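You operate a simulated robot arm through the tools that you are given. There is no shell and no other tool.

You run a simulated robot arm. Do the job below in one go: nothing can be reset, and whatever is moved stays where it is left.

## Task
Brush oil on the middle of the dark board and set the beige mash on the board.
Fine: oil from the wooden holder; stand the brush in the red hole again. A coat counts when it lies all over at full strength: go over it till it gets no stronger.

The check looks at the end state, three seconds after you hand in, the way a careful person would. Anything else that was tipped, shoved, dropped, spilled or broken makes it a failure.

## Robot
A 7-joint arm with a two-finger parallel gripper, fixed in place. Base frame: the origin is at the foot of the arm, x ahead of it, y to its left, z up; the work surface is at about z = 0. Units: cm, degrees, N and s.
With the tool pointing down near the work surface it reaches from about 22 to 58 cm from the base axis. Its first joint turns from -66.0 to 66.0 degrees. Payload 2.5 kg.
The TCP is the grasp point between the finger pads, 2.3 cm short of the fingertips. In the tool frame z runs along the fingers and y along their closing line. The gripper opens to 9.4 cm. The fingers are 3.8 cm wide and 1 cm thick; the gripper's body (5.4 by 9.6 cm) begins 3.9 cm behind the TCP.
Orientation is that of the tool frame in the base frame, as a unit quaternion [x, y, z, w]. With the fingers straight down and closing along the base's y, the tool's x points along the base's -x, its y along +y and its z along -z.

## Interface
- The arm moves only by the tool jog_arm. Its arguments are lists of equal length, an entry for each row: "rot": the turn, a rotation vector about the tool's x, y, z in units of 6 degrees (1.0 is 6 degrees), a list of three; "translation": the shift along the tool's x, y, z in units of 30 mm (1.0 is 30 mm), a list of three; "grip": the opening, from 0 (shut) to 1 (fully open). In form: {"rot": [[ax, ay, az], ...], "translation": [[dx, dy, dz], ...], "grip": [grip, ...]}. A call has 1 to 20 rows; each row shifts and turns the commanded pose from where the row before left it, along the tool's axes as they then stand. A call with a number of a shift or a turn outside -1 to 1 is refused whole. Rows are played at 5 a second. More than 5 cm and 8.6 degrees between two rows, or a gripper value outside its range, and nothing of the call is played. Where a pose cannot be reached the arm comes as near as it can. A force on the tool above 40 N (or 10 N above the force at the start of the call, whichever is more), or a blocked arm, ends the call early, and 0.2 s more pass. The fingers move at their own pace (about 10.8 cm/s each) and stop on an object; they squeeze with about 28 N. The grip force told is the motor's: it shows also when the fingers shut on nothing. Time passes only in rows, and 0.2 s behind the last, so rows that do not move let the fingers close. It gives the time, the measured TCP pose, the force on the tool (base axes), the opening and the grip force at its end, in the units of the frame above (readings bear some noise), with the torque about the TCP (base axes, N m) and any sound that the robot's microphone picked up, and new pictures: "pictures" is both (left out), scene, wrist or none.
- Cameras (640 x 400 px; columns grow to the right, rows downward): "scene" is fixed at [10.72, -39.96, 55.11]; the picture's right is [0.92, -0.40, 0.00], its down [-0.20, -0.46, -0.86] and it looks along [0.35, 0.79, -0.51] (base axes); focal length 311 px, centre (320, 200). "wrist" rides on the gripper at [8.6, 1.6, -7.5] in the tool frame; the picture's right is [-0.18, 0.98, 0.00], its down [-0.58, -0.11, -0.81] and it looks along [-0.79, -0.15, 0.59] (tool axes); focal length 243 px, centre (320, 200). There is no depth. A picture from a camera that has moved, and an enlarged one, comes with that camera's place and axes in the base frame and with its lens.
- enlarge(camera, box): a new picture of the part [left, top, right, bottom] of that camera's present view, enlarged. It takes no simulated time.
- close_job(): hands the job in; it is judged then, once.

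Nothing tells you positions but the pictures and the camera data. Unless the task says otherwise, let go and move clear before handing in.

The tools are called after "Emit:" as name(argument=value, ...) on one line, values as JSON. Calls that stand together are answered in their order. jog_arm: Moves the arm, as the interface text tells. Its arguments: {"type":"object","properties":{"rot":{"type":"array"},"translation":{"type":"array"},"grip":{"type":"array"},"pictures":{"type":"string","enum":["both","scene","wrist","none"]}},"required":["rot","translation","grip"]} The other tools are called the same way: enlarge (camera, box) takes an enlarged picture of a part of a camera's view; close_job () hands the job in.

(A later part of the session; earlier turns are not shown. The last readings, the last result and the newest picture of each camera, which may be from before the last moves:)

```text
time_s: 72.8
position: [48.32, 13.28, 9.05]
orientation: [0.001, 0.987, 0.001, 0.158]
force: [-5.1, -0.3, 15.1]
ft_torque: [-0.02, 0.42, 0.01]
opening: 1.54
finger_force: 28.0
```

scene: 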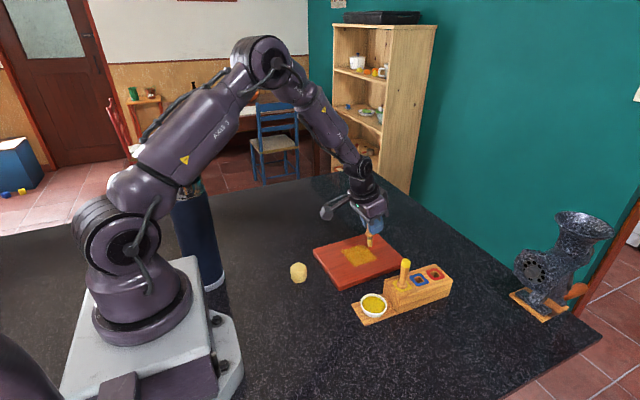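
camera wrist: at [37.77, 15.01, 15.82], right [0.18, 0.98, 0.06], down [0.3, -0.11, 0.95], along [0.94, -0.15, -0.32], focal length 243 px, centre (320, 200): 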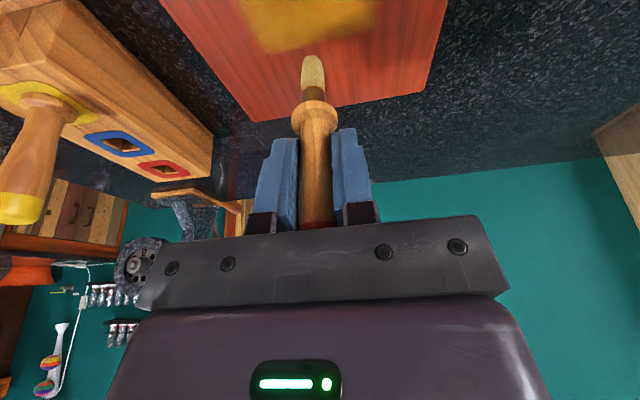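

Emit:
jog_arm(rot=[[0, 0, 0], [0, 0, 0], [0, 0, 0], [0, 0, 0], [0, 0, 0], [0, 0, 0], [0, 0, 0], [0, 0, 0], [0, 0, 0]], translation=[[0.238, 0, -0.077], [0.238, 0, -0.077], [0.238, 0, -0.077], [0.238, 0, -0.077], [0.238, 0, -0.077], [0.238, 0, -0.077], [0.238, 0, -0.077], [0.238, 0, -0.077], [0, 0, 0]], grip=[0, 0, 0, 0, 0, 0, 0, 0, 0], pictures="none")

Emit:
enlarge(camera="wrist", box=[200, 0, 440, 240])

Emit:
enlarge(camera="scene", box=[310, 200, 430, 300])

```text
time_s: 74.8
position: [42.29, 13.2, 9.02]
orientation: [-0.001, 0.988, 0.0, 0.156]
force: [2.1, -0.1, 11.2]
ft_torque: [-0.02, -0.23, 0.02]
opening: 1.53
finger_force: 28.6
```

```text
1.67 times, centred on (320, 120) of wrist
camera zoom: at [31.85, 15.01, 13.56], right [0.18, 0.98, 0.06], down [0.3, -0.11, 0.95], along [0.94, -0.15, -0.32], focal length 404 px, centre (320, 333)
```

zoom: 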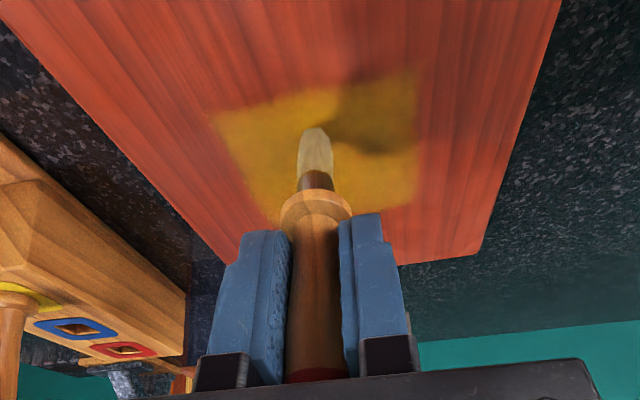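

```text
4.00 times, centred on (370, 250) of scene
camera zoom: at [10.72, -39.96, 55.11], right [0.92, -0.4, 0.0], down [-0.2, -0.46, -0.86], along [0.35, 0.79, -0.51], focal length 1245 px, centre (120, 0)
```

zoom: 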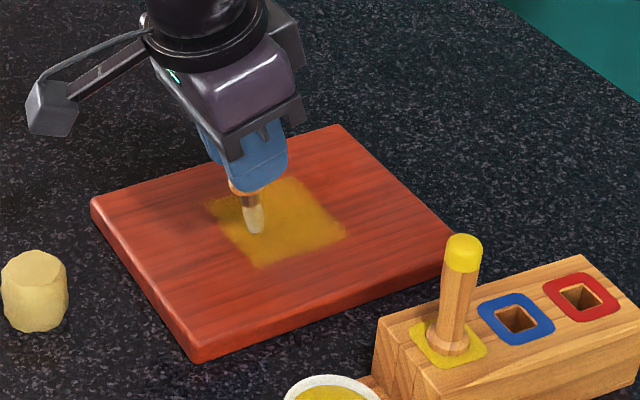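

That worked well: the brush is back to within a few degrees. I'll lift, bring the gripper back to about 6° of tilt and look.

Emit:
jog_arm(rot=[[0, 0, 0], [0, 1, 0], [0, 1, 0], [0, 0, 0]], translation=[[-0.155, 0, -0.476], [0, 0, 0], [0, 0, 0], [0, 0, 0]], grip=[0, 0, 0, 0], pictures="none")

Emit:
enlarge(camera="wrist", box=[200, 0, 440, 240])

Emit:
enlarge(camera="scene", box=[310, 200, 410, 290])

```text
time_s: 75.8
position: [42.27, 13.21, 10.53]
orientation: [0.0, 0.999, -0.001, 0.051]
force: [0.2, 0.1, -0.9]
ft_torque: [0.0, 0.05, 0.0]
opening: 1.55
finger_force: 27.9
```

```text
1.67 times, centred on (320, 120) of wrist
camera zoom: at [33.0, 14.99, 17.21], right [0.18, 0.98, 0.02], down [0.5, -0.11, 0.86], along [0.85, -0.15, -0.51], focal length 404 px, centre (320, 333)
```

zoom: 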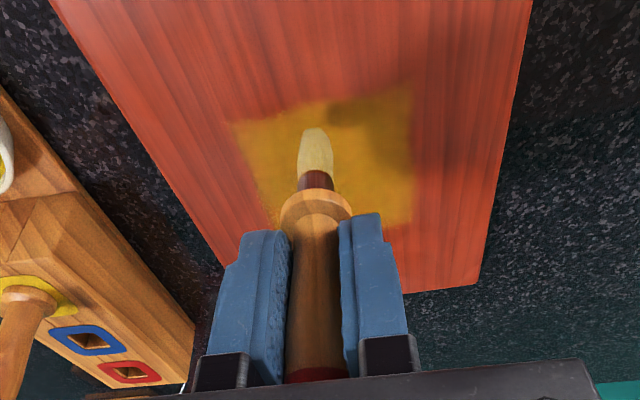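

```text
4.44 times, centred on (360, 245) of scene
camera zoom: at [10.72, -39.96, 55.11], right [0.92, -0.4, 0.0], down [-0.2, -0.46, -0.86], along [0.35, 0.79, -0.51], focal length 1383 px, centre (142, 0)
```

zoom: 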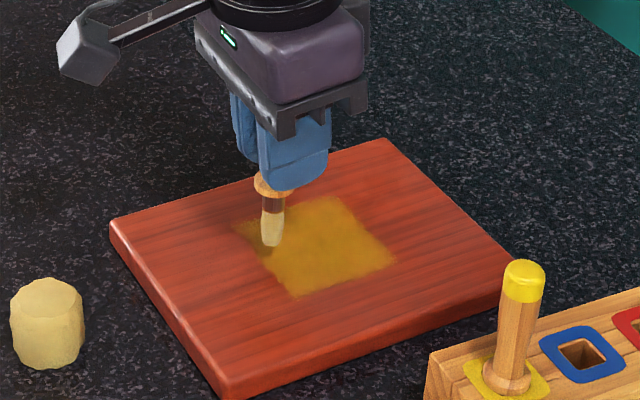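

The brush is now about 8° off the tool axis and upright within 2°. I'll re-dip and view the coat while the arm is away.

Emit:
jog_arm(rot=[[0, 0, 0], [0, 0, 0], [0, 0, 0], [0, 0, 0], [0, 0, 0], [0, 0, 0], [0, 0, 0], [0, 0, 0], [0, 0, 0], [0, 0, 0], [0, 0, 0]], translation=[[-0.096, 0, -0.912], [-0.096, 0, -0.912], [0.155, -0.85, -0.016], [0.155, -0.85, -0.016], [0.155, -0.85, -0.016], [0.155, -0.85, -0.016], [0.155, -0.85, -0.016], [0.155, -0.85, -0.016], [0.07, 0, 0.66], [0.05, 0, 0.5], [0, 0, 0]], grip=[0, 0, 0, 0, 0, 0, 0, 0, 0, 0, 0], pictures="none")

Emit:
enlarge(camera="wrist", box=[200, 0, 440, 240])

Emit:
enlarge(camera="scene", box=[310, 225, 430, 325])

```text
time_s: 78.2
position: [39.46, -1.98, 12.56]
orientation: [0.001, 0.999, -0.001, 0.052]
force: [0.1, 0.1, -0.7]
ft_torque: [0.02, 0.0, 0.03]
opening: 1.55
finger_force: 28.2
```

```text
1.67 times, centred on (320, 120) of wrist
camera zoom: at [30.14, -0.26, 19.24], right [0.18, 0.98, 0.02], down [0.49, -0.11, 0.86], along [0.85, -0.15, -0.51], focal length 404 px, centre (320, 333)
```

zoom: 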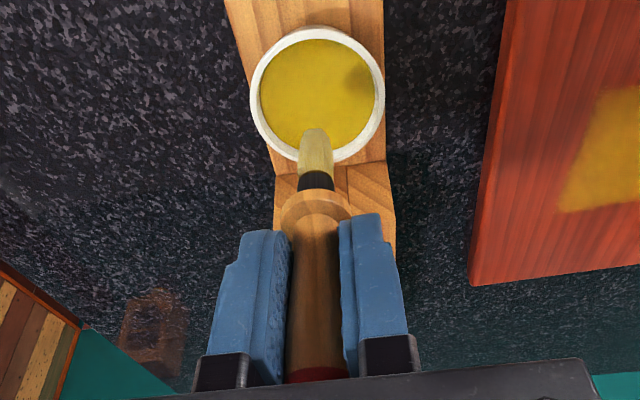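

```text
4.00 times, centred on (370, 275) of scene
camera zoom: at [10.72, -39.96, 55.11], right [0.92, -0.4, 0.0], down [-0.2, -0.46, -0.86], along [0.35, 0.79, -0.51], focal length 1245 px, centre (120, -100)
```

zoom: 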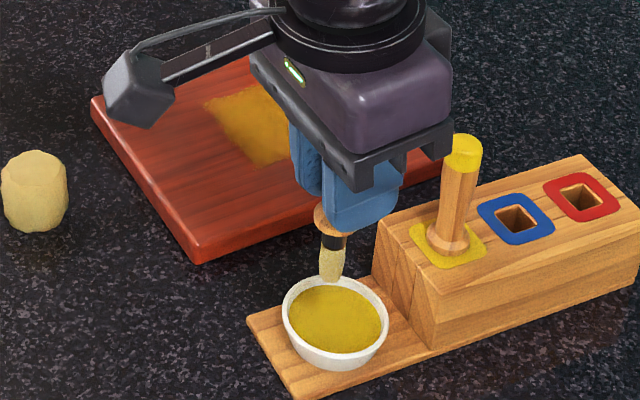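

Emit:
jog_arm(rot=[[0, 0, 0], [0, 0, 0], [0, 0, 0], [0, 0, 0], [0, 0, 0]], translation=[[0.03, 0, 0.5], [0.05, 0, 0.5], [0.005, 0, 0.05], [0.005, 0, 0.04], [0, 0, 0]], grip=[0, 0, 0, 0, 0], pictures="none")

```text
time_s: 79.4
position: [39.51, -1.96, 9.43]
orientation: [0.001, 0.999, 0.0, 0.053]
force: [-0.4, 0.2, -1.0]
ft_torque: [0.0, 0.0, 0.03]
opening: 1.53
finger_force: 28.1
```

Emit:
jog_arm(rot=[[0, 0, 0], [0, 0, 0], [0, 0, 0]], translation=[[0.005, 0, 0.05], [0.003, 0, 0.03], [0, 0, 0]], grip=[0, 0, 0], pictures="none")

```text
time_s: 80.2
position: [39.46, -2.0, 9.19]
orientation: [0.0, 0.999, 0.0, 0.052]
force: [-0.6, -0.6, 0.3]
ft_torque: [-0.01, 0.04, 0.0]
opening: 1.53
finger_force: 27.9
```

Emit:
jog_arm(rot=[[0, 0, 0], [0, 0, 0], [0, 0, 0]], translation=[[0.003, 0, 0.03], [0.003, 0, 0.025], [0, 0, 0]], grip=[0, 0, 0], pictures="none")

Emit:
enlarge(camera="wrist", box=[240, 0, 400, 140])

```text
time_s: 81.0
position: [39.56, -2.05, 9.06]
orientation: [0.001, 0.999, 0.0, 0.053]
force: [-5.7, 0.3, 23.5]
ft_torque: [-0.04, 0.51, -0.01]
opening: 1.53
finger_force: 27.6
```

```text
2.86 times, centred on (320, 70) of wrist
camera zoom: at [30.27, -0.29, 15.63], right [0.18, 0.98, 0.02], down [0.49, -0.11, 0.86], along [0.85, -0.15, -0.5], focal length 693 px, centre (320, 571)
```

zoom: 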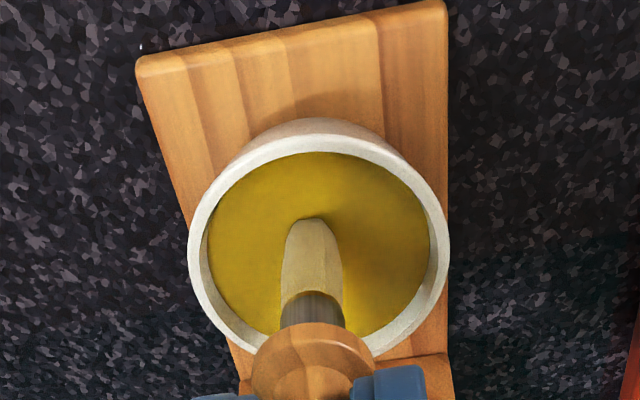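

Emit:
jog_arm(rot=[[0, 0, 0], [0, 0, 0], [0, 0, 0], [0, 0, 0]], translation=[[-0.004, 0, -0.04], [0, 0, 0], [0, 0, 0], [0, 0, 0]], grip=[0, 0, 0, 0], pictures="none")

Emit:
enlarge(camera="wrist", box=[240, 0, 400, 140])

Emit:
enlarge(camera="scene", box=[310, 225, 430, 325])

```text
time_s: 82.0
position: [39.48, -2.01, 9.02]
orientation: [0.0, 0.999, 0.0, 0.052]
force: [2.2, -0.1, 3.6]
ft_torque: [0.01, -0.11, -0.02]
opening: 1.53
finger_force: 28.0
```

```text
2.86 times, centred on (320, 70) of wrist
camera zoom: at [30.22, -0.29, 15.68], right [0.18, 0.98, 0.02], down [0.49, -0.11, 0.86], along [0.85, -0.15, -0.51], focal length 693 px, centre (320, 571)
```

zoom: 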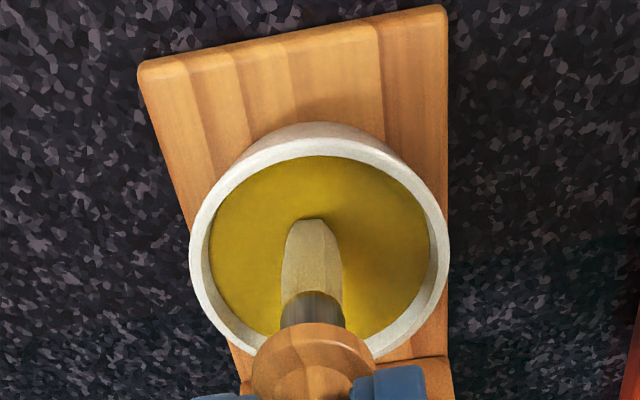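

```text
4.00 times, centred on (370, 275) of scene
camera zoom: at [10.72, -39.96, 55.11], right [0.92, -0.4, 0.0], down [-0.2, -0.46, -0.86], along [0.35, 0.79, -0.51], focal length 1245 px, centre (120, -100)
```

zoom: 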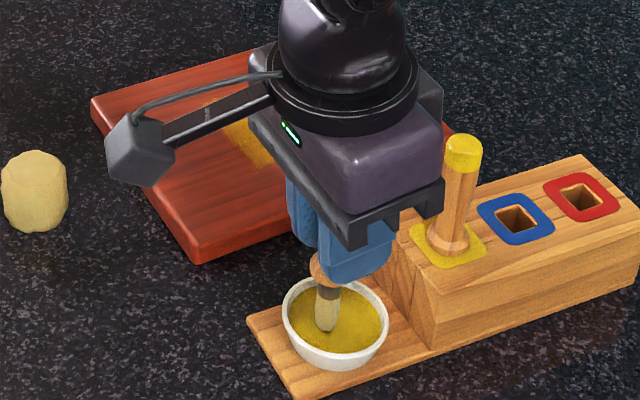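

Loaded again. I'll go back to the board's +y/far corner of the patch for the final full pass with light pressure.

Emit:
jog_arm(rot=[[0, 0, 0], [0, 0, 0], [0, 0, 0], [0, 0, 0], [0, 0, 0], [0, 0, 0], [0, 0, 0], [0, 0, 0], [0, 0, 0], [0, 0, 0], [0, 0, 0], [0, 0, 0], [0, 0, 0], [0, 0, 0]], translation=[[-0.05, 0, -0.5], [-0.095, 0, -0.9], [-0.095, 0, -0.9], [-0.436, 0.871, 0.046], [-0.436, 0.871, 0.046], [-0.436, 0.871, 0.046], [-0.436, 0.871, 0.046], [-0.436, 0.871, 0.046], [-0.436, 0.871, 0.046], [-0.436, 0.871, 0.046], [0.077, 0, 0.73], [0.077, 0, 0.73], [0.07, 0, 0.65], [0, 0, 0]], grip=[0, 0, 0, 0, 0, 0, 0, 0, 0, 0, 0, 0, 0, 0], pictures="none")

Emit:
enlarge(camera="wrist", box=[200, 0, 440, 240])

Emit:
enlarge(camera="scene", box=[310, 200, 410, 290])

```text
time_s: 85.0
position: [48.7, 16.14, 9.8]
orientation: [0.001, 0.999, 0.001, 0.052]
force: [-0.5, -0.1, -0.6]
ft_torque: [0.02, -0.01, -0.05]
opening: 1.55
finger_force: 27.7
```

```text
1.67 times, centred on (320, 120) of wrist
camera zoom: at [39.47, 17.84, 16.34], right [0.18, 0.98, 0.02], down [0.49, -0.11, 0.86], along [0.85, -0.15, -0.51], focal length 404 px, centre (320, 333)
```

zoom: 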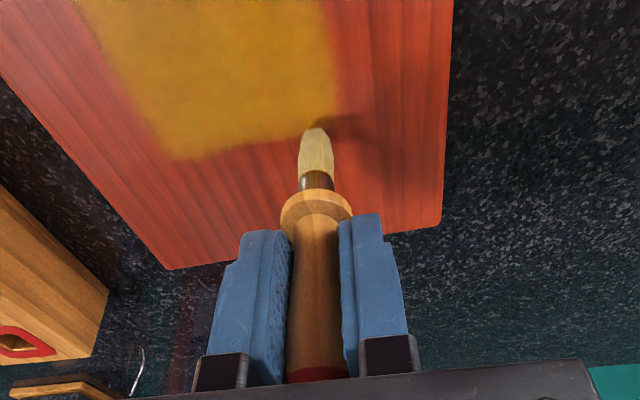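

```text
4.44 times, centred on (360, 245) of scene
camera zoom: at [10.72, -39.96, 55.11], right [0.92, -0.4, 0.0], down [-0.2, -0.46, -0.86], along [0.35, 0.79, -0.51], focal length 1383 px, centre (142, 0)
```

zoom: 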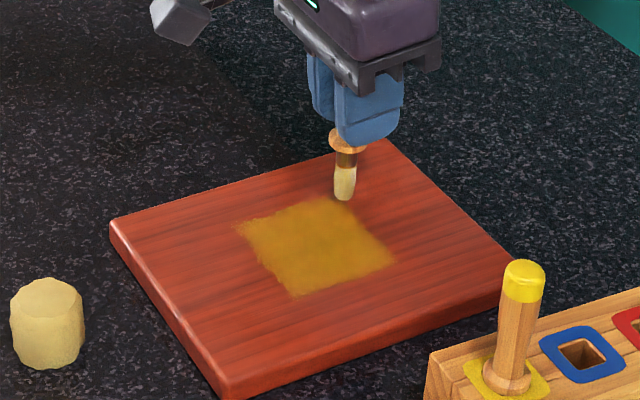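

Emit:
jog_arm(rot=[[0, 0, 0], [0, 0, 0], [0, 0, 0], [0, 0, 0], [0, 0, 0]], translation=[[0.012, 0, 0.12], [0.01, 0, 0.08], [0.003, 0, 0.03], [0.002, 0, 0.02], [0, 0, 0]], grip=[0, 0, 0, 0, 0], pictures="none")

```text
time_s: 86.2
position: [48.77, 16.22, 8.9]
orientation: [0.0, 0.999, 0.001, 0.054]
force: [-6.3, -2.0, 25.7]
ft_torque: [-0.08, 0.52, 0.03]
opening: 1.53
finger_force: 27.8
```

Emit:
jog_arm(rot=[[0, 0, 0], [0, 0, 0], [0, 0, 0], [0, 0, 0], [0, 0, 0], [0, 0, 0], [0, 0, 0], [0, 0, 0], [0, 0, 0], [0, 0, 0], [0, 0, 0]], translation=[[0.05, 0, -0.045], [0.249, 0, -0.026], [0.249, 0, -0.026], [0.249, 0, -0.026], [0.249, 0, -0.026], [0.249, 0, -0.026], [0.249, 0, -0.026], [0.249, 0, -0.026], [0.249, 0, -0.026], [0.2, 0, -0.02], [0, 0, 0]], grip=[0, 0, 0, 0, 0, 0, 0, 0, 0, 0, 0], pictures="none")

Emit:
enlarge(camera="wrist", box=[200, 0, 440, 240])

Emit:
enlarge(camera="scene", box=[310, 225, 410, 290])

```text
time_s: 88.6
position: [42.07, 16.25, 9.03]
orientation: [0.0, 0.999, 0.001, 0.054]
force: [4.9, 0.2, 19.9]
ft_torque: [0.06, -0.39, -0.02]
opening: 1.53
finger_force: 28.3
```

```text
1.67 times, centred on (320, 120) of wrist
camera zoom: at [32.7, 18.0, 15.58], right [0.18, 0.98, 0.02], down [0.49, -0.11, 0.86], along [0.85, -0.15, -0.5], focal length 404 px, centre (320, 333)
```

zoom: 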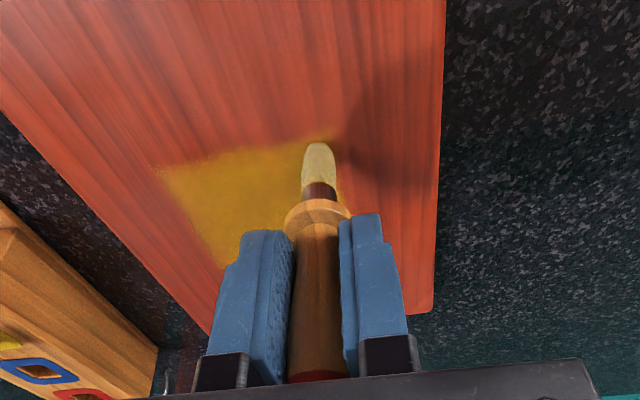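

```text
6.15 times, centred on (360, 258) of scene
camera zoom: at [10.71, -39.96, 55.11], right [0.92, -0.4, 0.0], down [-0.2, -0.46, -0.86], along [0.35, 0.79, -0.51], focal length 1915 px, centre (74, -154)
```

zoom: 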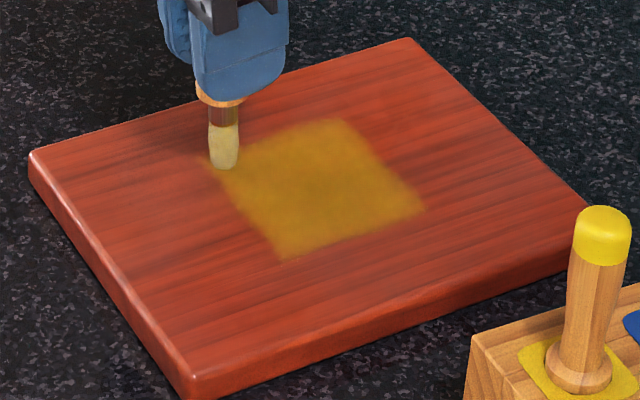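

The brush is straight again. I'll ease the pressure and continue across at y=15.2 and 14.2.

Emit:
jog_arm(rot=[[0, 0, 0], [0, 0, 0], [0, 0, 0], [0, 0, 0], [0, 0, 0], [0, 0, 0], [0, 0, 0], [0, 0, 0], [0, 0, 0], [0, 0, 0], [0, 0, 0]], translation=[[0, -0.33, -0.045], [-0.249, 0, 0.026], [-0.249, 0, 0.026], [-0.249, 0, 0.026], [-0.249, 0, 0.026], [-0.249, 0, 0.026], [-0.249, 0, 0.026], [-0.249, 0, 0.026], [-0.249, 0, 0.026], [-0.2, 0, 0.02], [0, 0, 0]], grip=[0, 0, 0, 0, 0, 0, 0, 0, 0, 0, 0], pictures="none")

Emit:
enlarge(camera="wrist", box=[200, 0, 440, 240])

```text
time_s: 91.0
position: [48.73, 15.27, 9.21]
orientation: [0.001, 0.999, 0.0, 0.052]
force: [0.6, 0.3, -1.1]
ft_torque: [0.01, 0.04, 0.0]
opening: 1.53
finger_force: 28.1
```

```text
1.67 times, centred on (320, 120) of wrist
camera zoom: at [39.36, 16.95, 15.75], right [0.18, 0.98, 0.02], down [0.49, -0.11, 0.86], along [0.85, -0.15, -0.51], focal length 404 px, centre (320, 333)
```

zoom: 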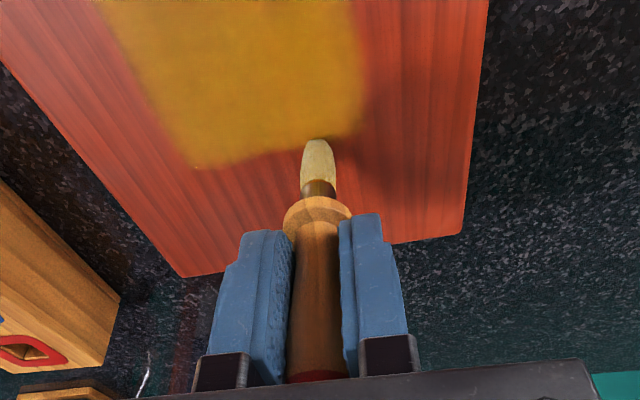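

Emit:
jog_arm(rot=[[0, 0, 0], [0, 0, 0], [0, 0, 0], [0, 0, 0], [0, 0, 0], [0, 0, 0], [0, 0, 0], [0, 0, 0], [0, 0, 0], [0, 0, 0], [0, 0, 0]], translation=[[0, 0, 0.05], [0.249, 0, -0.029], [0.249, 0, -0.029], [0.249, 0, -0.029], [0.249, 0, -0.029], [0.249, 0, -0.029], [0.249, 0, -0.029], [0.249, 0, -0.029], [0.249, 0, -0.029], [0.2, 0, -0.025], [0, 0, 0]], grip=[0, 0, 0, 0, 0, 0, 0, 0, 0, 0, 0], pictures="none")

Emit:
enlarge(camera="wrist", box=[200, 0, 440, 240])

```text
time_s: 93.4
position: [42.01, 15.43, 9.12]
orientation: [0.001, 0.999, 0.0, 0.051]
force: [-0.1, 0.4, 0.1]
ft_torque: [0.01, 0.03, -0.02]
opening: 1.55
finger_force: 27.8
```

```text
1.67 times, centred on (320, 120) of wrist
camera zoom: at [32.6, 17.03, 15.68], right [0.18, 0.98, 0.02], down [0.49, -0.11, 0.86], along [0.85, -0.15, -0.51], focal length 404 px, centre (320, 333)
```

zoom: 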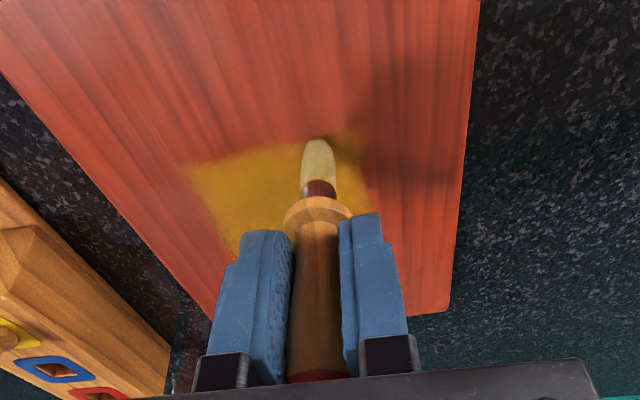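

Emit:
jog_arm(rot=[[0, 0, 0], [0, 0, 0], [0, 0, 0], [0, 0, 0], [0, 0, 0], [0, 0, 0], [0, 0, 0], [0, 0, 0], [0, 0, 0], [0, 0, 0], [0, 0, 0]], translation=[[0, -0.33, 0.035], [-0.249, 0, 0.028], [-0.249, 0, 0.028], [-0.249, 0, 0.028], [-0.249, 0, 0.028], [-0.249, 0, 0.028], [-0.249, 0, 0.028], [-0.249, 0, 0.028], [-0.249, 0, 0.028], [-0.2, 0, 0.02], [0, 0, 0]], grip=[0, 0, 0, 0, 0, 0, 0, 0, 0, 0, 0], pictures="none")

Emit:
enlarge(camera="wrist", box=[200, 0, 440, 240])

```text
time_s: 95.8
position: [48.7, 14.16, 8.95]
orientation: [-0.001, 0.999, 0.0, 0.053]
force: [-6.2, 1.9, 20.5]
ft_torque: [0.03, 0.49, 0.0]
opening: 1.55
finger_force: 27.9
```

```text
1.67 times, centred on (320, 120) of wrist
camera zoom: at [39.39, 15.95, 15.56], right [0.18, 0.98, 0.02], down [0.49, -0.11, 0.86], along [0.85, -0.15, -0.5], focal length 404 px, centre (320, 333)
```

zoom: 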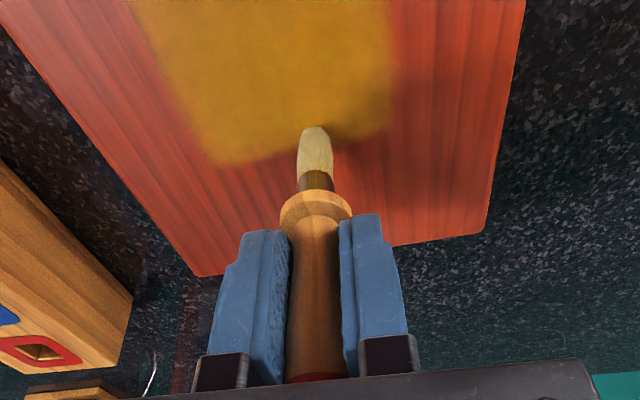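

Emit:
jog_arm(rot=[[0, 0, 0], [0, 0, 0], [0, 0, 0], [0, 0, 0], [0, 0, 0], [0, 0, 0], [0, 0, 0], [0, 0, 0], [0, 0, 0], [0, 0, 0], [0, 0, 0]], translation=[[0, -0.33, -0.02], [0.249, 0, -0.029], [0.249, 0, -0.029], [0.249, 0, -0.029], [0.249, 0, -0.029], [0.249, 0, -0.029], [0.249, 0, -0.029], [0.249, 0, -0.029], [0.249, 0, -0.029], [0.2, 0, -0.025], [0, 0, 0]], grip=[0, 0, 0, 0, 0, 0, 0, 0, 0, 0, 0], pictures="none")

Emit:
enlarge(camera="wrist", box=[200, 0, 440, 240])

Emit:
enlarge(camera="scene", box=[310, 225, 410, 290])

```text
time_s: 98.2
position: [41.89, 13.22, 9.08]
orientation: [0.001, 0.999, 0.0, 0.053]
force: [0.2, 0.4, 0.6]
ft_torque: [0.01, -0.05, -0.02]
opening: 1.54
finger_force: 27.9
```

```text
1.67 times, centred on (320, 120) of wrist
camera zoom: at [32.58, 14.99, 15.63], right [0.18, 0.98, 0.02], down [0.49, -0.11, 0.86], along [0.85, -0.15, -0.51], focal length 404 px, centre (320, 333)
```

zoom: 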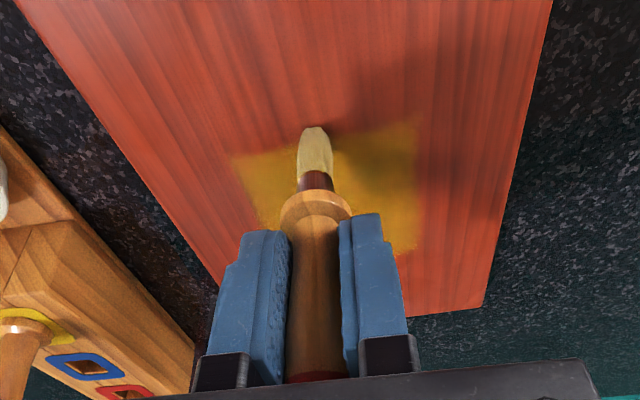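

```text
6.15 times, centred on (360, 258) of scene
camera zoom: at [10.72, -39.96, 55.11], right [0.92, -0.4, 0.0], down [-0.2, -0.46, -0.86], along [0.35, 0.79, -0.51], focal length 1915 px, centre (74, -154)
```

zoom: 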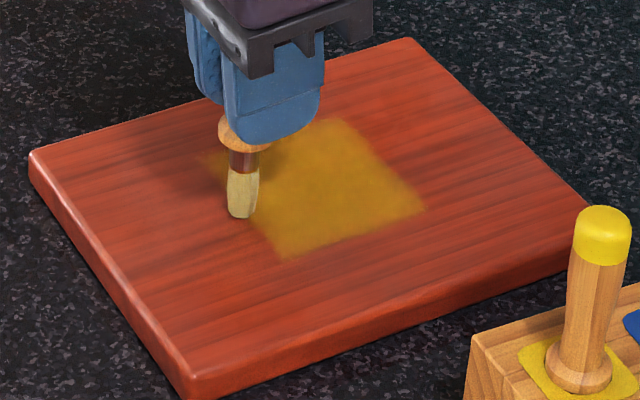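

Emit:
jog_arm(rot=[[0, 0, 0], [0, 0, 0], [0, 0, 0], [0, 0, 0], [0, 0, 0], [0, 0, 0], [0, 0, 0], [0, 0, 0], [0, 0, 0], [0, 0, 0], [0, 0, 0], [0, 0, 0], [0, 0, 0], [0, 0, 0], [0, 0, 0], [0, 0, 0], [0, 0, 0], [0, 0, 0], [0, 0, 0], [0, 0, 0]], translation=[[0, -0.33, 0.03], [-0.249, 0, 0.027], [-0.249, 0, 0.027], [-0.249, 0, 0.027], [-0.249, 0, 0.027], [-0.249, 0, 0.027], [-0.249, 0, 0.027], [-0.249, 0, 0.027], [-0.249, 0, 0.027], [-0.2, 0, 0.021], [0, -0.33, 0], [0.249, 0, -0.027], [0.249, 0, -0.027], [0.249, 0, -0.027], [0.249, 0, -0.027], [0.249, 0, -0.027], [0.249, 0, -0.027], [0.249, 0, -0.027], [0.249, 0, -0.027], [0.2, 0, -0.021]], grip=[0, 0, 0, 0, 0, 0, 0, 0, 0, 0, 0, 0, 0, 0, 0, 0, 0, 0, 0, 0], pictures="none")

Emit:
enlarge(camera="wrist", box=[200, 0, 440, 240])

Emit:
enlarge(camera="scene", box=[310, 225, 410, 290])

```text
time_s: 102.4
position: [41.84, 11.43, 9.0]
orientation: [0.001, 0.999, 0.0, 0.052]
force: [0.3, -0.4, -0.4]
ft_torque: [0.03, 0.0, 0.0]
opening: 1.52
finger_force: 28.5
```

```text
1.67 times, centred on (320, 120) of wrist
camera zoom: at [32.68, 13.08, 15.7], right [0.18, 0.98, 0.02], down [0.49, -0.11, 0.86], along [0.85, -0.15, -0.51], focal length 404 px, centre (320, 333)
```

zoom: 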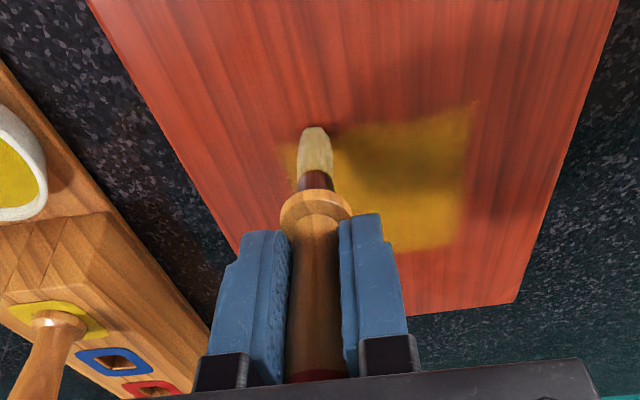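

```text
6.15 times, centred on (360, 258) of scene
camera zoom: at [10.72, -39.96, 55.11], right [0.92, -0.4, 0.0], down [-0.2, -0.46, -0.86], along [0.35, 0.79, -0.51], focal length 1915 px, centre (74, -154)
```

zoom: 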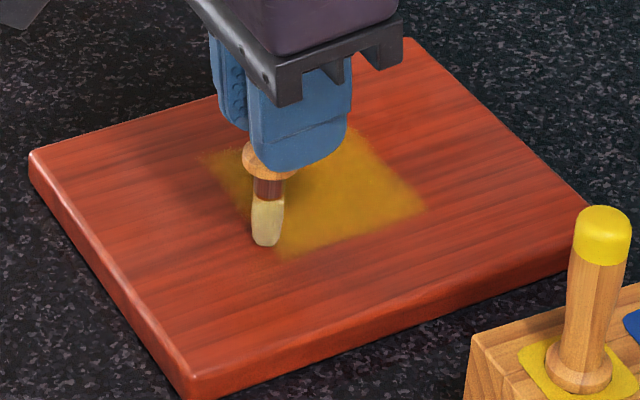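

Emit:
jog_arm(rot=[[0, 0, 0], [0, 0, 0], [0, 0, 0], [0, 0, 0], [0, 0, 0], [0, 0, 0], [0, 0, 0], [0, 0, 0], [0, 0, 0], [0, 0, 0], [0, 0, 0], [0, 0, 0], [0, 0, 0], [0, 0, 0], [0, 0, 0], [0, 0, 0], [0, 0, 0], [0, 0, 0], [0, 0, 0], [0, 0, 0]], translation=[[0, -0.3, 0.03], [-0.249, 0, 0.027], [-0.249, 0, 0.027], [-0.249, 0, 0.027], [-0.249, 0, 0.027], [-0.249, 0, 0.027], [-0.249, 0, 0.027], [-0.249, 0, 0.027], [-0.249, 0, 0.027], [-0.2, 0, 0.021], [0, -0.1, 0], [0.249, 0, -0.027], [0.249, 0, -0.027], [0.249, 0, -0.027], [0.249, 0, -0.027], [0.249, 0, -0.027], [0.249, 0, -0.027], [0.249, 0, -0.027], [0.249, 0, -0.027], [0.2, 0, -0.021]], grip=[0, 0, 0, 0, 0, 0, 0, 0, 0, 0, 0, 0, 0, 0, 0, 0, 0, 0, 0, 0], pictures="none")

Emit:
enlarge(camera="wrist", box=[200, 0, 440, 240])

Emit:
enlarge(camera="scene", box=[310, 225, 410, 290])

```text
time_s: 106.6
position: [42.04, 10.24, 8.99]
orientation: [0.0, 0.999, 0.0, 0.053]
force: [5.2, -0.5, 14.6]
ft_torque: [0.02, -0.31, 0.02]
opening: 1.55
finger_force: 27.1
```

```text
1.67 times, centred on (320, 120) of wrist
camera zoom: at [32.73, 11.88, 15.58], right [0.18, 0.98, 0.02], down [0.49, -0.11, 0.86], along [0.85, -0.15, -0.5], focal length 404 px, centre (320, 333)
```

zoom: 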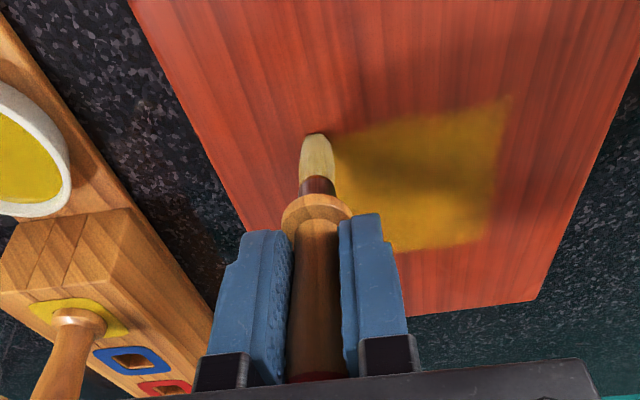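

```text
6.15 times, centred on (360, 258) of scene
camera zoom: at [10.72, -39.96, 55.11], right [0.92, -0.4, 0.0], down [-0.2, -0.46, -0.86], along [0.35, 0.79, -0.51], focal length 1915 px, centre (74, -154)
```

zoom: 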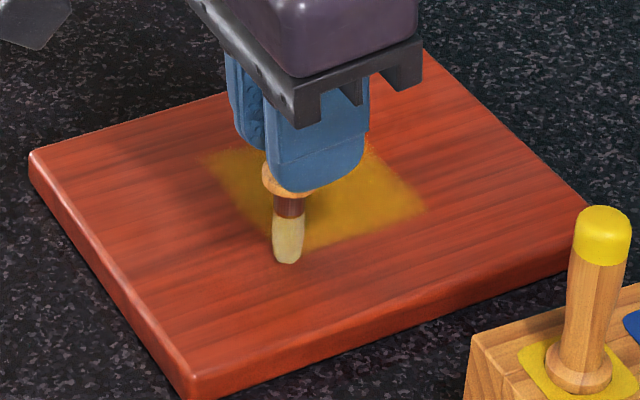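

Full pass done. I'll lift and step back to inspect the coat from above.

Emit:
jog_arm(rot=[[0, 0, 0], [0, 0, 0], [0, 0, 0], [0, 0, 0], [0, 0, 0], [0, 0, 0], [0, 0, 0]], translation=[[-0.05, 0, -0.5], [-0.09, 0, -0.9], [-0.09, 0, -0.9], [0.4, 0.6, -0.9], [0.5, 0.6, -0.9], [0.5, 0.6, -0.5], [0, 0, 0]], grip=[0, 0, 0, 0, 0, 0, 0])

Emit:
enlarge(camera="wrist", box=[220, 0, 460, 150])

Emit:
enlarge(camera="scene", box=[310, 225, 410, 290])

```text
time_s: 108.2
position: [36.95, 15.41, 22.26]
orientation: [0.0, 0.999, 0.0, 0.052]
force: [-0.3, -1.0, -0.5]
ft_torque: [-0.01, 0.03, 0.01]
opening: 1.55
finger_force: 27.8
camera wrist: at [27.67, 17.16, 28.97], right [0.18, 0.98, 0.02], down [0.49, -0.11, 0.86], along [0.85, -0.15, -0.51], focal length 243 px, centre (320, 200)
```

scene: 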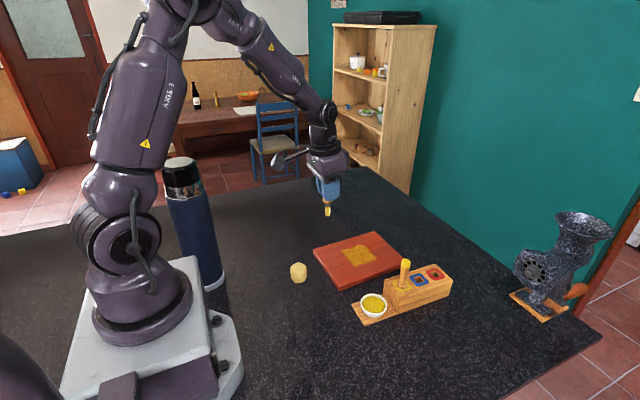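
wrist: 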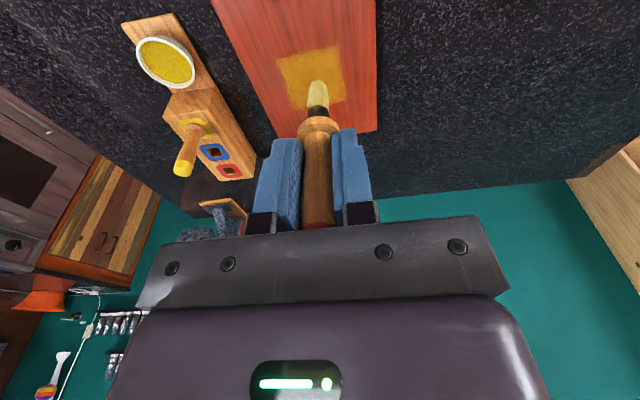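

```text
2.67 times, centred on (340, 75) of wrist
camera zoom: at [27.67, 17.16, 28.97], right [0.18, 0.98, 0.02], down [0.49, -0.11, 0.86], along [0.85, -0.15, -0.51], focal length 647 px, centre (267, 533)
```

zoom: 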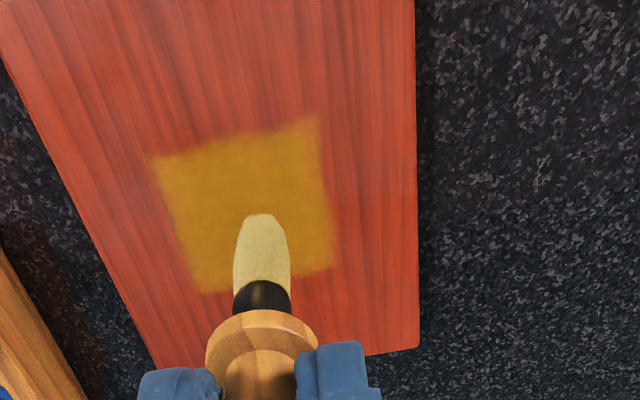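

```text
6.15 times, centred on (360, 258) of scene
camera zoom: at [10.72, -39.96, 55.11], right [0.92, -0.4, 0.0], down [-0.2, -0.46, -0.86], along [0.35, 0.79, -0.51], focal length 1915 px, centre (74, -154)
```

zoom: 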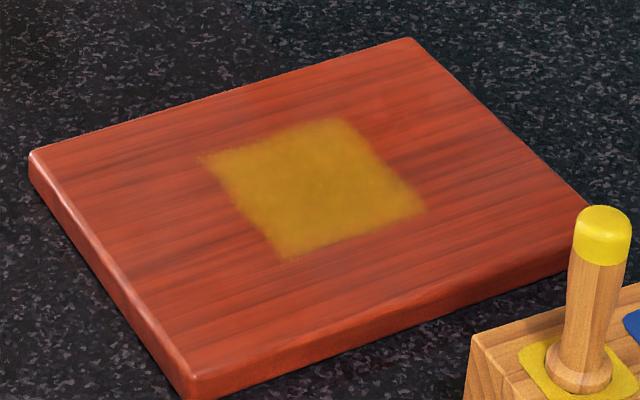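

Emit:
enlarge(camera="scene", box=[336, 238, 384, 270])

Emit:
enlarge(camera="wrist", box=[265, 30, 355, 120])

```text
12.50 times, centred on (360, 254) of scene
camera zoom: at [10.72, -39.96, 55.11], right [0.92, -0.4, 0.0], down [-0.2, -0.46, -0.86], along [0.35, 0.79, -0.51], focal length 3890 px, centre (-180, -475)
```

zoom: 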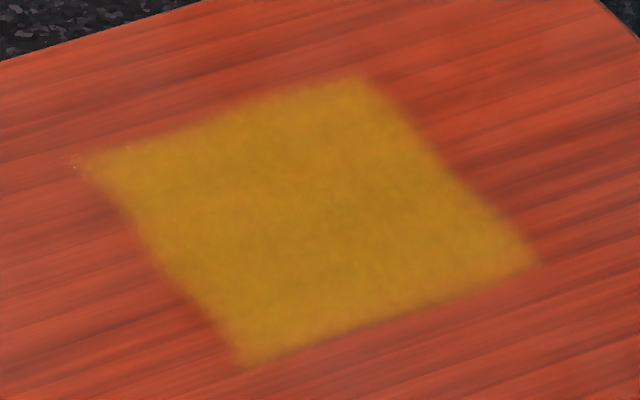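

```text
4.44 times, centred on (310, 75) of wrist
camera zoom: at [27.67, 17.16, 28.97], right [0.18, 0.98, 0.02], down [0.49, -0.11, 0.86], along [0.85, -0.15, -0.51], focal length 1078 px, centre (364, 756)
```

zoom: 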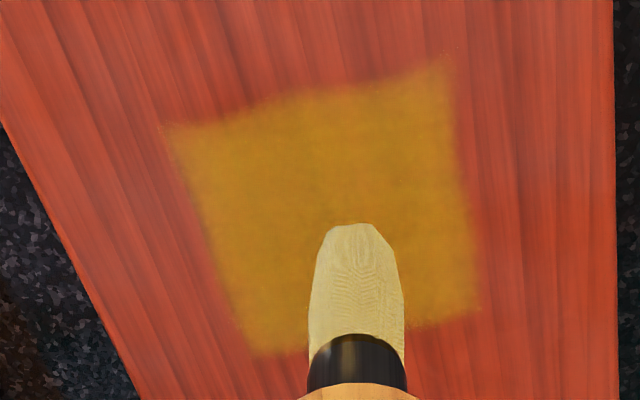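

The coat looks even. To be sure it's at full strength, I'll do one more light pass with strokes across (along y), which doesn't pivot the brush.

Emit:
jog_arm(rot=[[0, 0, 0], [0, 0, 0], [0, 0, 0], [0, 0, 0], [0, 0, 0], [0, 0, 0], [0, 0, 0]], translation=[[-0.238, 0.061, 0.74], [-0.238, 0.061, 0.74], [-0.238, 0.061, 0.74], [-0.238, 0.061, 0.74], [-0.238, 0.061, 0.74], [-0.238, 0.061, 0.74], [0, 0, 0]], grip=[0, 0, 0, 0, 0, 0, 0], pictures="none")

```text
time_s: 109.8
position: [42.7, 16.43, 9.41]
orientation: [0.002, 0.999, 0.0, 0.052]
force: [1.0, -0.7, -1.1]
ft_torque: [0.0, 0.0, -0.01]
opening: 1.55
finger_force: 28.0
```

Emit:
jog_arm(rot=[[0, 0, 0], [0, 0, 0], [0, 0, 0], [0, 0, 0]], translation=[[0.005, 0, 0.06], [0.004, 0, 0.04], [0.002, 0, 0.02], [0, 0, 0]], grip=[0, 0, 0, 0], pictures="none")

```text
time_s: 110.8
position: [42.76, 16.65, 9.24]
orientation: [0.0, 0.999, 0.0, 0.052]
force: [0.7, 0.2, -0.8]
ft_torque: [-0.01, 0.01, -0.02]
opening: 1.52
finger_force: 28.1
```

Emit:
jog_arm(rot=[[0, 0, 0], [0, 0, 0], [0, 0, 0], [0, 0, 0]], translation=[[0.003, 0, 0.03], [0.002, 0, 0.02], [0.001, 0, 0.015], [0, 0, 0]], grip=[0, 0, 0, 0], pictures="none")

```text
time_s: 111.8
position: [42.73, 16.56, 9.04]
orientation: [0.0, 0.999, 0.001, 0.054]
force: [-2.7, 0.6, 11.1]
ft_torque: [0.01, 0.11, 0.0]
opening: 1.57
finger_force: 27.6
```

Emit:
jog_arm(rot=[[0, 0, 0], [0, 0, 0], [0, 0, 0], [0, 0, 0], [0, 0, 0], [0, 0, 0], [0, 0, 0], [0, 0, 0], [0, 0, 0], [0, 0, 0], [0, 0, 0], [0, 0, 0], [0, 0, 0], [0, 0, 0], [0, 0, 0], [0, 0, 0], [0, 0, 0], [0, 0, 0], [0, 0, 0], [0, 0, 0]], translation=[[0, 0, -0.01], [0, -0.24, 0], [0, -0.24, 0], [0, -0.24, 0], [0, -0.24, 0], [0, -0.24, 0], [0, -0.24, 0], [0, -0.24, 0], [0, -0.24, 0], [0, -0.24, 0], [-0.33, 0, 0.04], [0, 0.24, 0], [0, 0.24, 0], [0, 0.24, 0], [0, 0.24, 0], [0, 0.24, 0], [0, 0.24, 0], [0, 0.24, 0], [0, 0.24, 0], [0, 0.24, 0]], grip=[0, 0, 0, 0, 0, 0, 0, 0, 0, 0, 0, 0, 0, 0, 0, 0, 0, 0, 0, 0], pictures="none")

```text
time_s: 116.0
position: [43.7, 16.56, 9.02]
orientation: [0.001, 0.999, 0.0, 0.052]
force: [0.1, -3.5, 11.5]
ft_torque: [-0.29, 0.04, -0.02]
opening: 1.56
finger_force: 27.9
```

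Contact is good at about 11 N. I'll continue with the next columns.

Emit:
jog_arm(rot=[[0, 0, 0], [0, 0, 0], [0, 0, 0], [0, 0, 0], [0, 0, 0], [0, 0, 0], [0, 0, 0], [0, 0, 0], [0, 0, 0], [0, 0, 0], [0, 0, 0], [0, 0, 0], [0, 0, 0], [0, 0, 0], [0, 0, 0], [0, 0, 0], [0, 0, 0], [0, 0, 0], [0, 0, 0], [0, 0, 0]], translation=[[-0.33, 0, 0.036], [0, -0.24, 0], [0, -0.24, 0], [0, -0.24, 0], [0, -0.24, 0], [0, -0.24, 0], [0, -0.24, 0], [0, -0.24, 0], [0, -0.24, 0], [0, -0.24, 0], [-0.33, 0, 0.036], [0, 0.24, 0], [0, 0.24, 0], [0, 0.24, 0], [0, 0.24, 0], [0, 0.24, 0], [0, 0.24, 0], [0, 0.24, 0], [0, 0.24, 0], [0, 0.24, 0]], grip=[0, 0, 0, 0, 0, 0, 0, 0, 0, 0, 0, 0, 0, 0, 0, 0, 0, 0, 0, 0], pictures="none")

Emit:
enlarge(camera="wrist", box=[200, 0, 440, 240])

Emit:
enlarge(camera="scene", box=[336, 238, 384, 270])

```text
time_s: 120.2
position: [45.72, 16.65, 8.93]
orientation: [0.0, 0.999, 0.001, 0.054]
force: [1.1, -6.8, 21.7]
ft_torque: [-0.53, 0.03, 0.05]
opening: 1.57
finger_force: 28.2
```

```text
1.67 times, centred on (320, 120) of wrist
camera zoom: at [36.38, 18.34, 15.52], right [0.18, 0.98, 0.02], down [0.49, -0.11, 0.86], along [0.85, -0.15, -0.5], focal length 404 px, centre (320, 333)
```

zoom: 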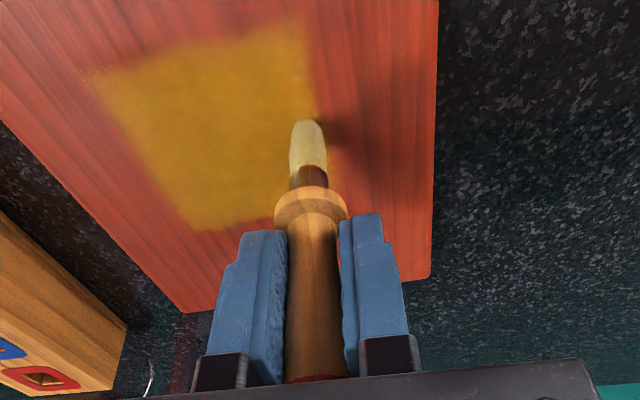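

```text
12.50 times, centred on (360, 254) of scene
camera zoom: at [10.71, -39.96, 55.11], right [0.92, -0.4, 0.0], down [-0.2, -0.46, -0.86], along [0.35, 0.79, -0.51], focal length 3890 px, centre (-180, -475)
```

zoom: 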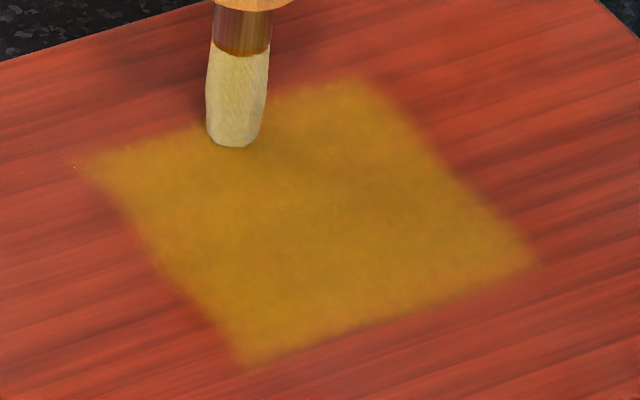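

No visible change from the extra strokes, so that half is saturated. I'll finish the remaining columns lightly.

Emit:
jog_arm(rot=[[0, 0, 0], [0, 0, 0], [0, 0, 0], [0, 0, 0], [0, 0, 0], [0, 0, 0], [0, 0, 0], [0, 0, 0], [0, 0, 0], [0, 0, 0], [0, 0, 0], [0, 0, 0], [0, 0, 0], [0, 0, 0], [0, 0, 0], [0, 0, 0], [0, 0, 0], [0, 0, 0], [0, 0, 0], [0, 0, 0]], translation=[[-0.36, 0, 0.02], [0, -0.24, 0], [0, -0.24, 0], [0, -0.24, 0], [0, -0.24, 0], [0, -0.24, 0], [0, -0.24, 0], [0, -0.24, 0], [0, -0.24, 0], [0, -0.24, 0], [-0.33, 0, 0.036], [0, 0.24, 0], [0, 0.24, 0], [0, 0.24, 0], [0, 0.24, 0], [0, 0.24, 0], [0, 0.24, 0], [0, 0.24, 0], [0, 0.24, 0], [0, 0.24, 0]], grip=[0, 0, 0, 0, 0, 0, 0, 0, 0, 0, 0, 0, 0, 0, 0, 0, 0, 0, 0, 0], pictures="none")

Emit:
jog_arm(rot=[[0, 0, 0], [0, 0, 0], [0, 0, 0], [0, 0, 0], [0, 0, 0], [0, 0, 0], [0, 0, 0], [0, 0, 0], [0, 0, 0], [0, 0, 0], [0, 0, 0]], translation=[[-0.28, 0, 0.03], [0, -0.24, 0], [0, -0.24, 0], [0, -0.24, 0], [0, -0.24, 0], [0, -0.24, 0], [0, -0.24, 0], [0, -0.24, 0], [0, -0.24, 0], [0, -0.24, 0], [0, 0, 0]], grip=[0, 0, 0, 0, 0, 0, 0, 0, 0, 0, 0], pictures="none")

Emit:
enlarge(camera="wrist", box=[200, 0, 440, 240])

Emit:
enlarge(camera="scene", box=[336, 238, 384, 270])

```text
time_s: 124.4
position: [47.78, 16.68, 9.11]
orientation: [0.001, 0.999, 0.0, 0.052]
force: [-0.7, -0.4, -0.3]
ft_torque: [0.0, 0.02, -0.01]
opening: 1.57
finger_force: 28.1
```

```text
time_s: 126.8
position: [48.62, 10.07, 8.98]
orientation: [0.0, 0.999, 0.001, 0.053]
force: [-0.4, 5.9, 19.8]
ft_torque: [0.47, 0.06, -0.05]
opening: 1.54
finger_force: 28.0
```

```text
1.67 times, centred on (320, 120) of wrist
camera zoom: at [39.34, 11.84, 15.61], right [0.18, 0.98, 0.02], down [0.49, -0.11, 0.86], along [0.85, -0.15, -0.5], focal length 404 px, centre (320, 333)
```

zoom: 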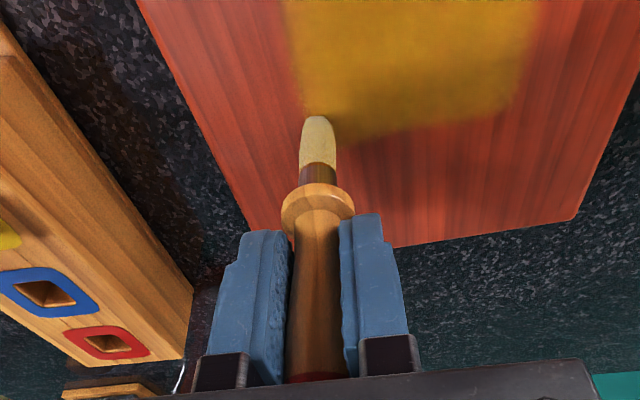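

```text
12.50 times, centred on (360, 254) of scene
camera zoom: at [10.71, -39.96, 55.11], right [0.92, -0.4, 0.0], down [-0.2, -0.46, -0.86], along [0.35, 0.79, -0.51], focal length 3890 px, centre (-180, -475)
```

zoom: 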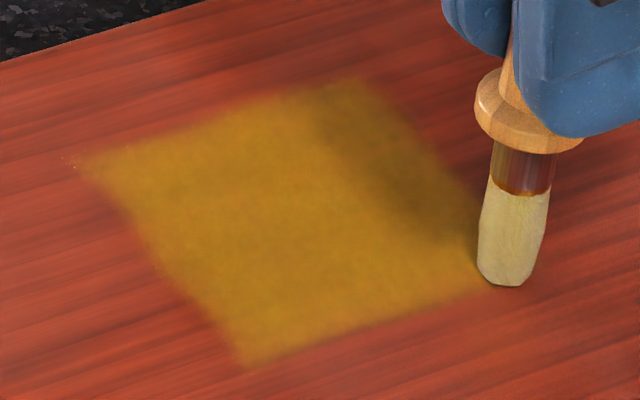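

The whole patch is saturated. Before returning the brush I'll straighten it in the grip again with one -x stroke inside the patch, using a tilted gripper.

Emit:
jog_arm(rot=[[0, 0, 0], [0, -1, 0], [0, 0, 0], [0, 0, 0], [0, 0, 0]], translation=[[-0.03, 0.5, -0.27], [0, 0, 0], [0.04, 0, 0.18], [0.008, 0, 0.04], [0, 0, 0]], grip=[0, 0, 0, 0, 0], pictures="none")

```text
time_s: 128.0
position: [48.62, 11.57, 9.08]
orientation: [0.001, 0.995, 0.0, 0.104]
force: [-0.6, -0.1, 0.1]
ft_torque: [-0.01, 0.02, 0.02]
opening: 1.5
finger_force: 27.9
```

Emit:
jog_arm(rot=[[0, 0, 0], [0, 0, 0], [0, 0, 0]], translation=[[0.007, 0, 0.03], [0.005, 0, 0.02], [0, 0, 0]], grip=[0, 0, 0], pictures="none")

```text
time_s: 128.8
position: [48.71, 11.7, 9.06]
orientation: [0.0, 0.994, 0.0, 0.105]
force: [-6.9, -0.5, 20.5]
ft_torque: [-0.04, 0.59, 0.0]
opening: 1.53
finger_force: 27.9
```

Emit:
jog_arm(rot=[[0, 0, 0], [0, 0, 0], [0, 0, 0], [0, 0, 0], [0, 0, 0], [0, 0, 0], [0, 0, 0], [0, 0, 0], [0, 0, 0]], translation=[[0.245, 0, -0.054], [0.245, 0, -0.054], [0.245, 0, -0.054], [0.245, 0, -0.054], [0.245, 0, -0.054], [0.245, 0, -0.054], [0.245, 0, -0.054], [0.245, 0, -0.054], [0, 0, 0]], grip=[0, 0, 0, 0, 0, 0, 0, 0, 0], pictures="none")

Emit:
enlarge(camera="wrist", box=[200, 0, 440, 240])

```text
time_s: 130.8
position: [42.61, 11.79, 9.07]
orientation: [0.0, 0.995, 0.0, 0.105]
force: [4.1, -0.4, 17.7]
ft_torque: [0.05, -0.23, 0.01]
opening: 1.54
finger_force: 27.9
```

```text
1.67 times, centred on (320, 120) of wrist
camera zoom: at [32.69, 13.4, 14.65], right [0.18, 0.98, 0.04], down [0.4, -0.11, 0.91], along [0.9, -0.15, -0.41], focal length 404 px, centre (320, 333)
```

zoom: 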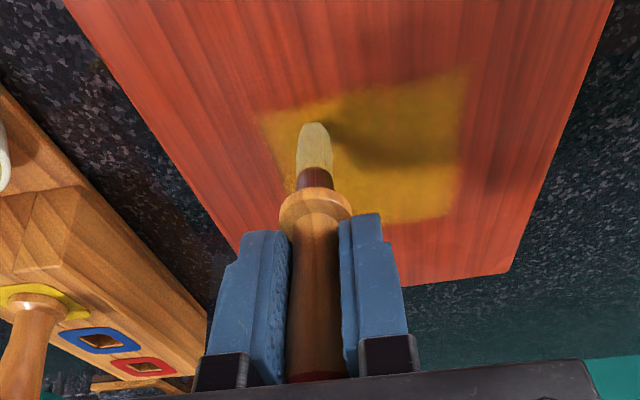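

The brush is still about 9° off. I'll repeat with more gripper tilt.

Emit:
jog_arm(rot=[[0, 0, 0], [0, -1, 0], [0, 0, 0], [0, 0, 0], [0, 0, 0], [0, 0, 0], [0, 0, 0], [0, 0, 0]], translation=[[-0.055, 0, -0.27], [0, 0, 0], [-0.6, 0.2, 0.195], [-0.6, 0.2, 0.195], [-0.5, 0, 0.16], [0.076, 0, 0.235], [0.01, 0, 0.03], [0, 0, 0]], grip=[0, 0, 0, 0, 0, 0, 0, 0], pictures="none")

```text
time_s: 132.6
position: [47.97, 12.85, 9.03]
orientation: [0.001, 0.988, 0.0, 0.157]
force: [-0.3, 0.1, 6.0]
ft_torque: [0.01, 0.01, -0.02]
opening: 1.53
finger_force: 27.9
```

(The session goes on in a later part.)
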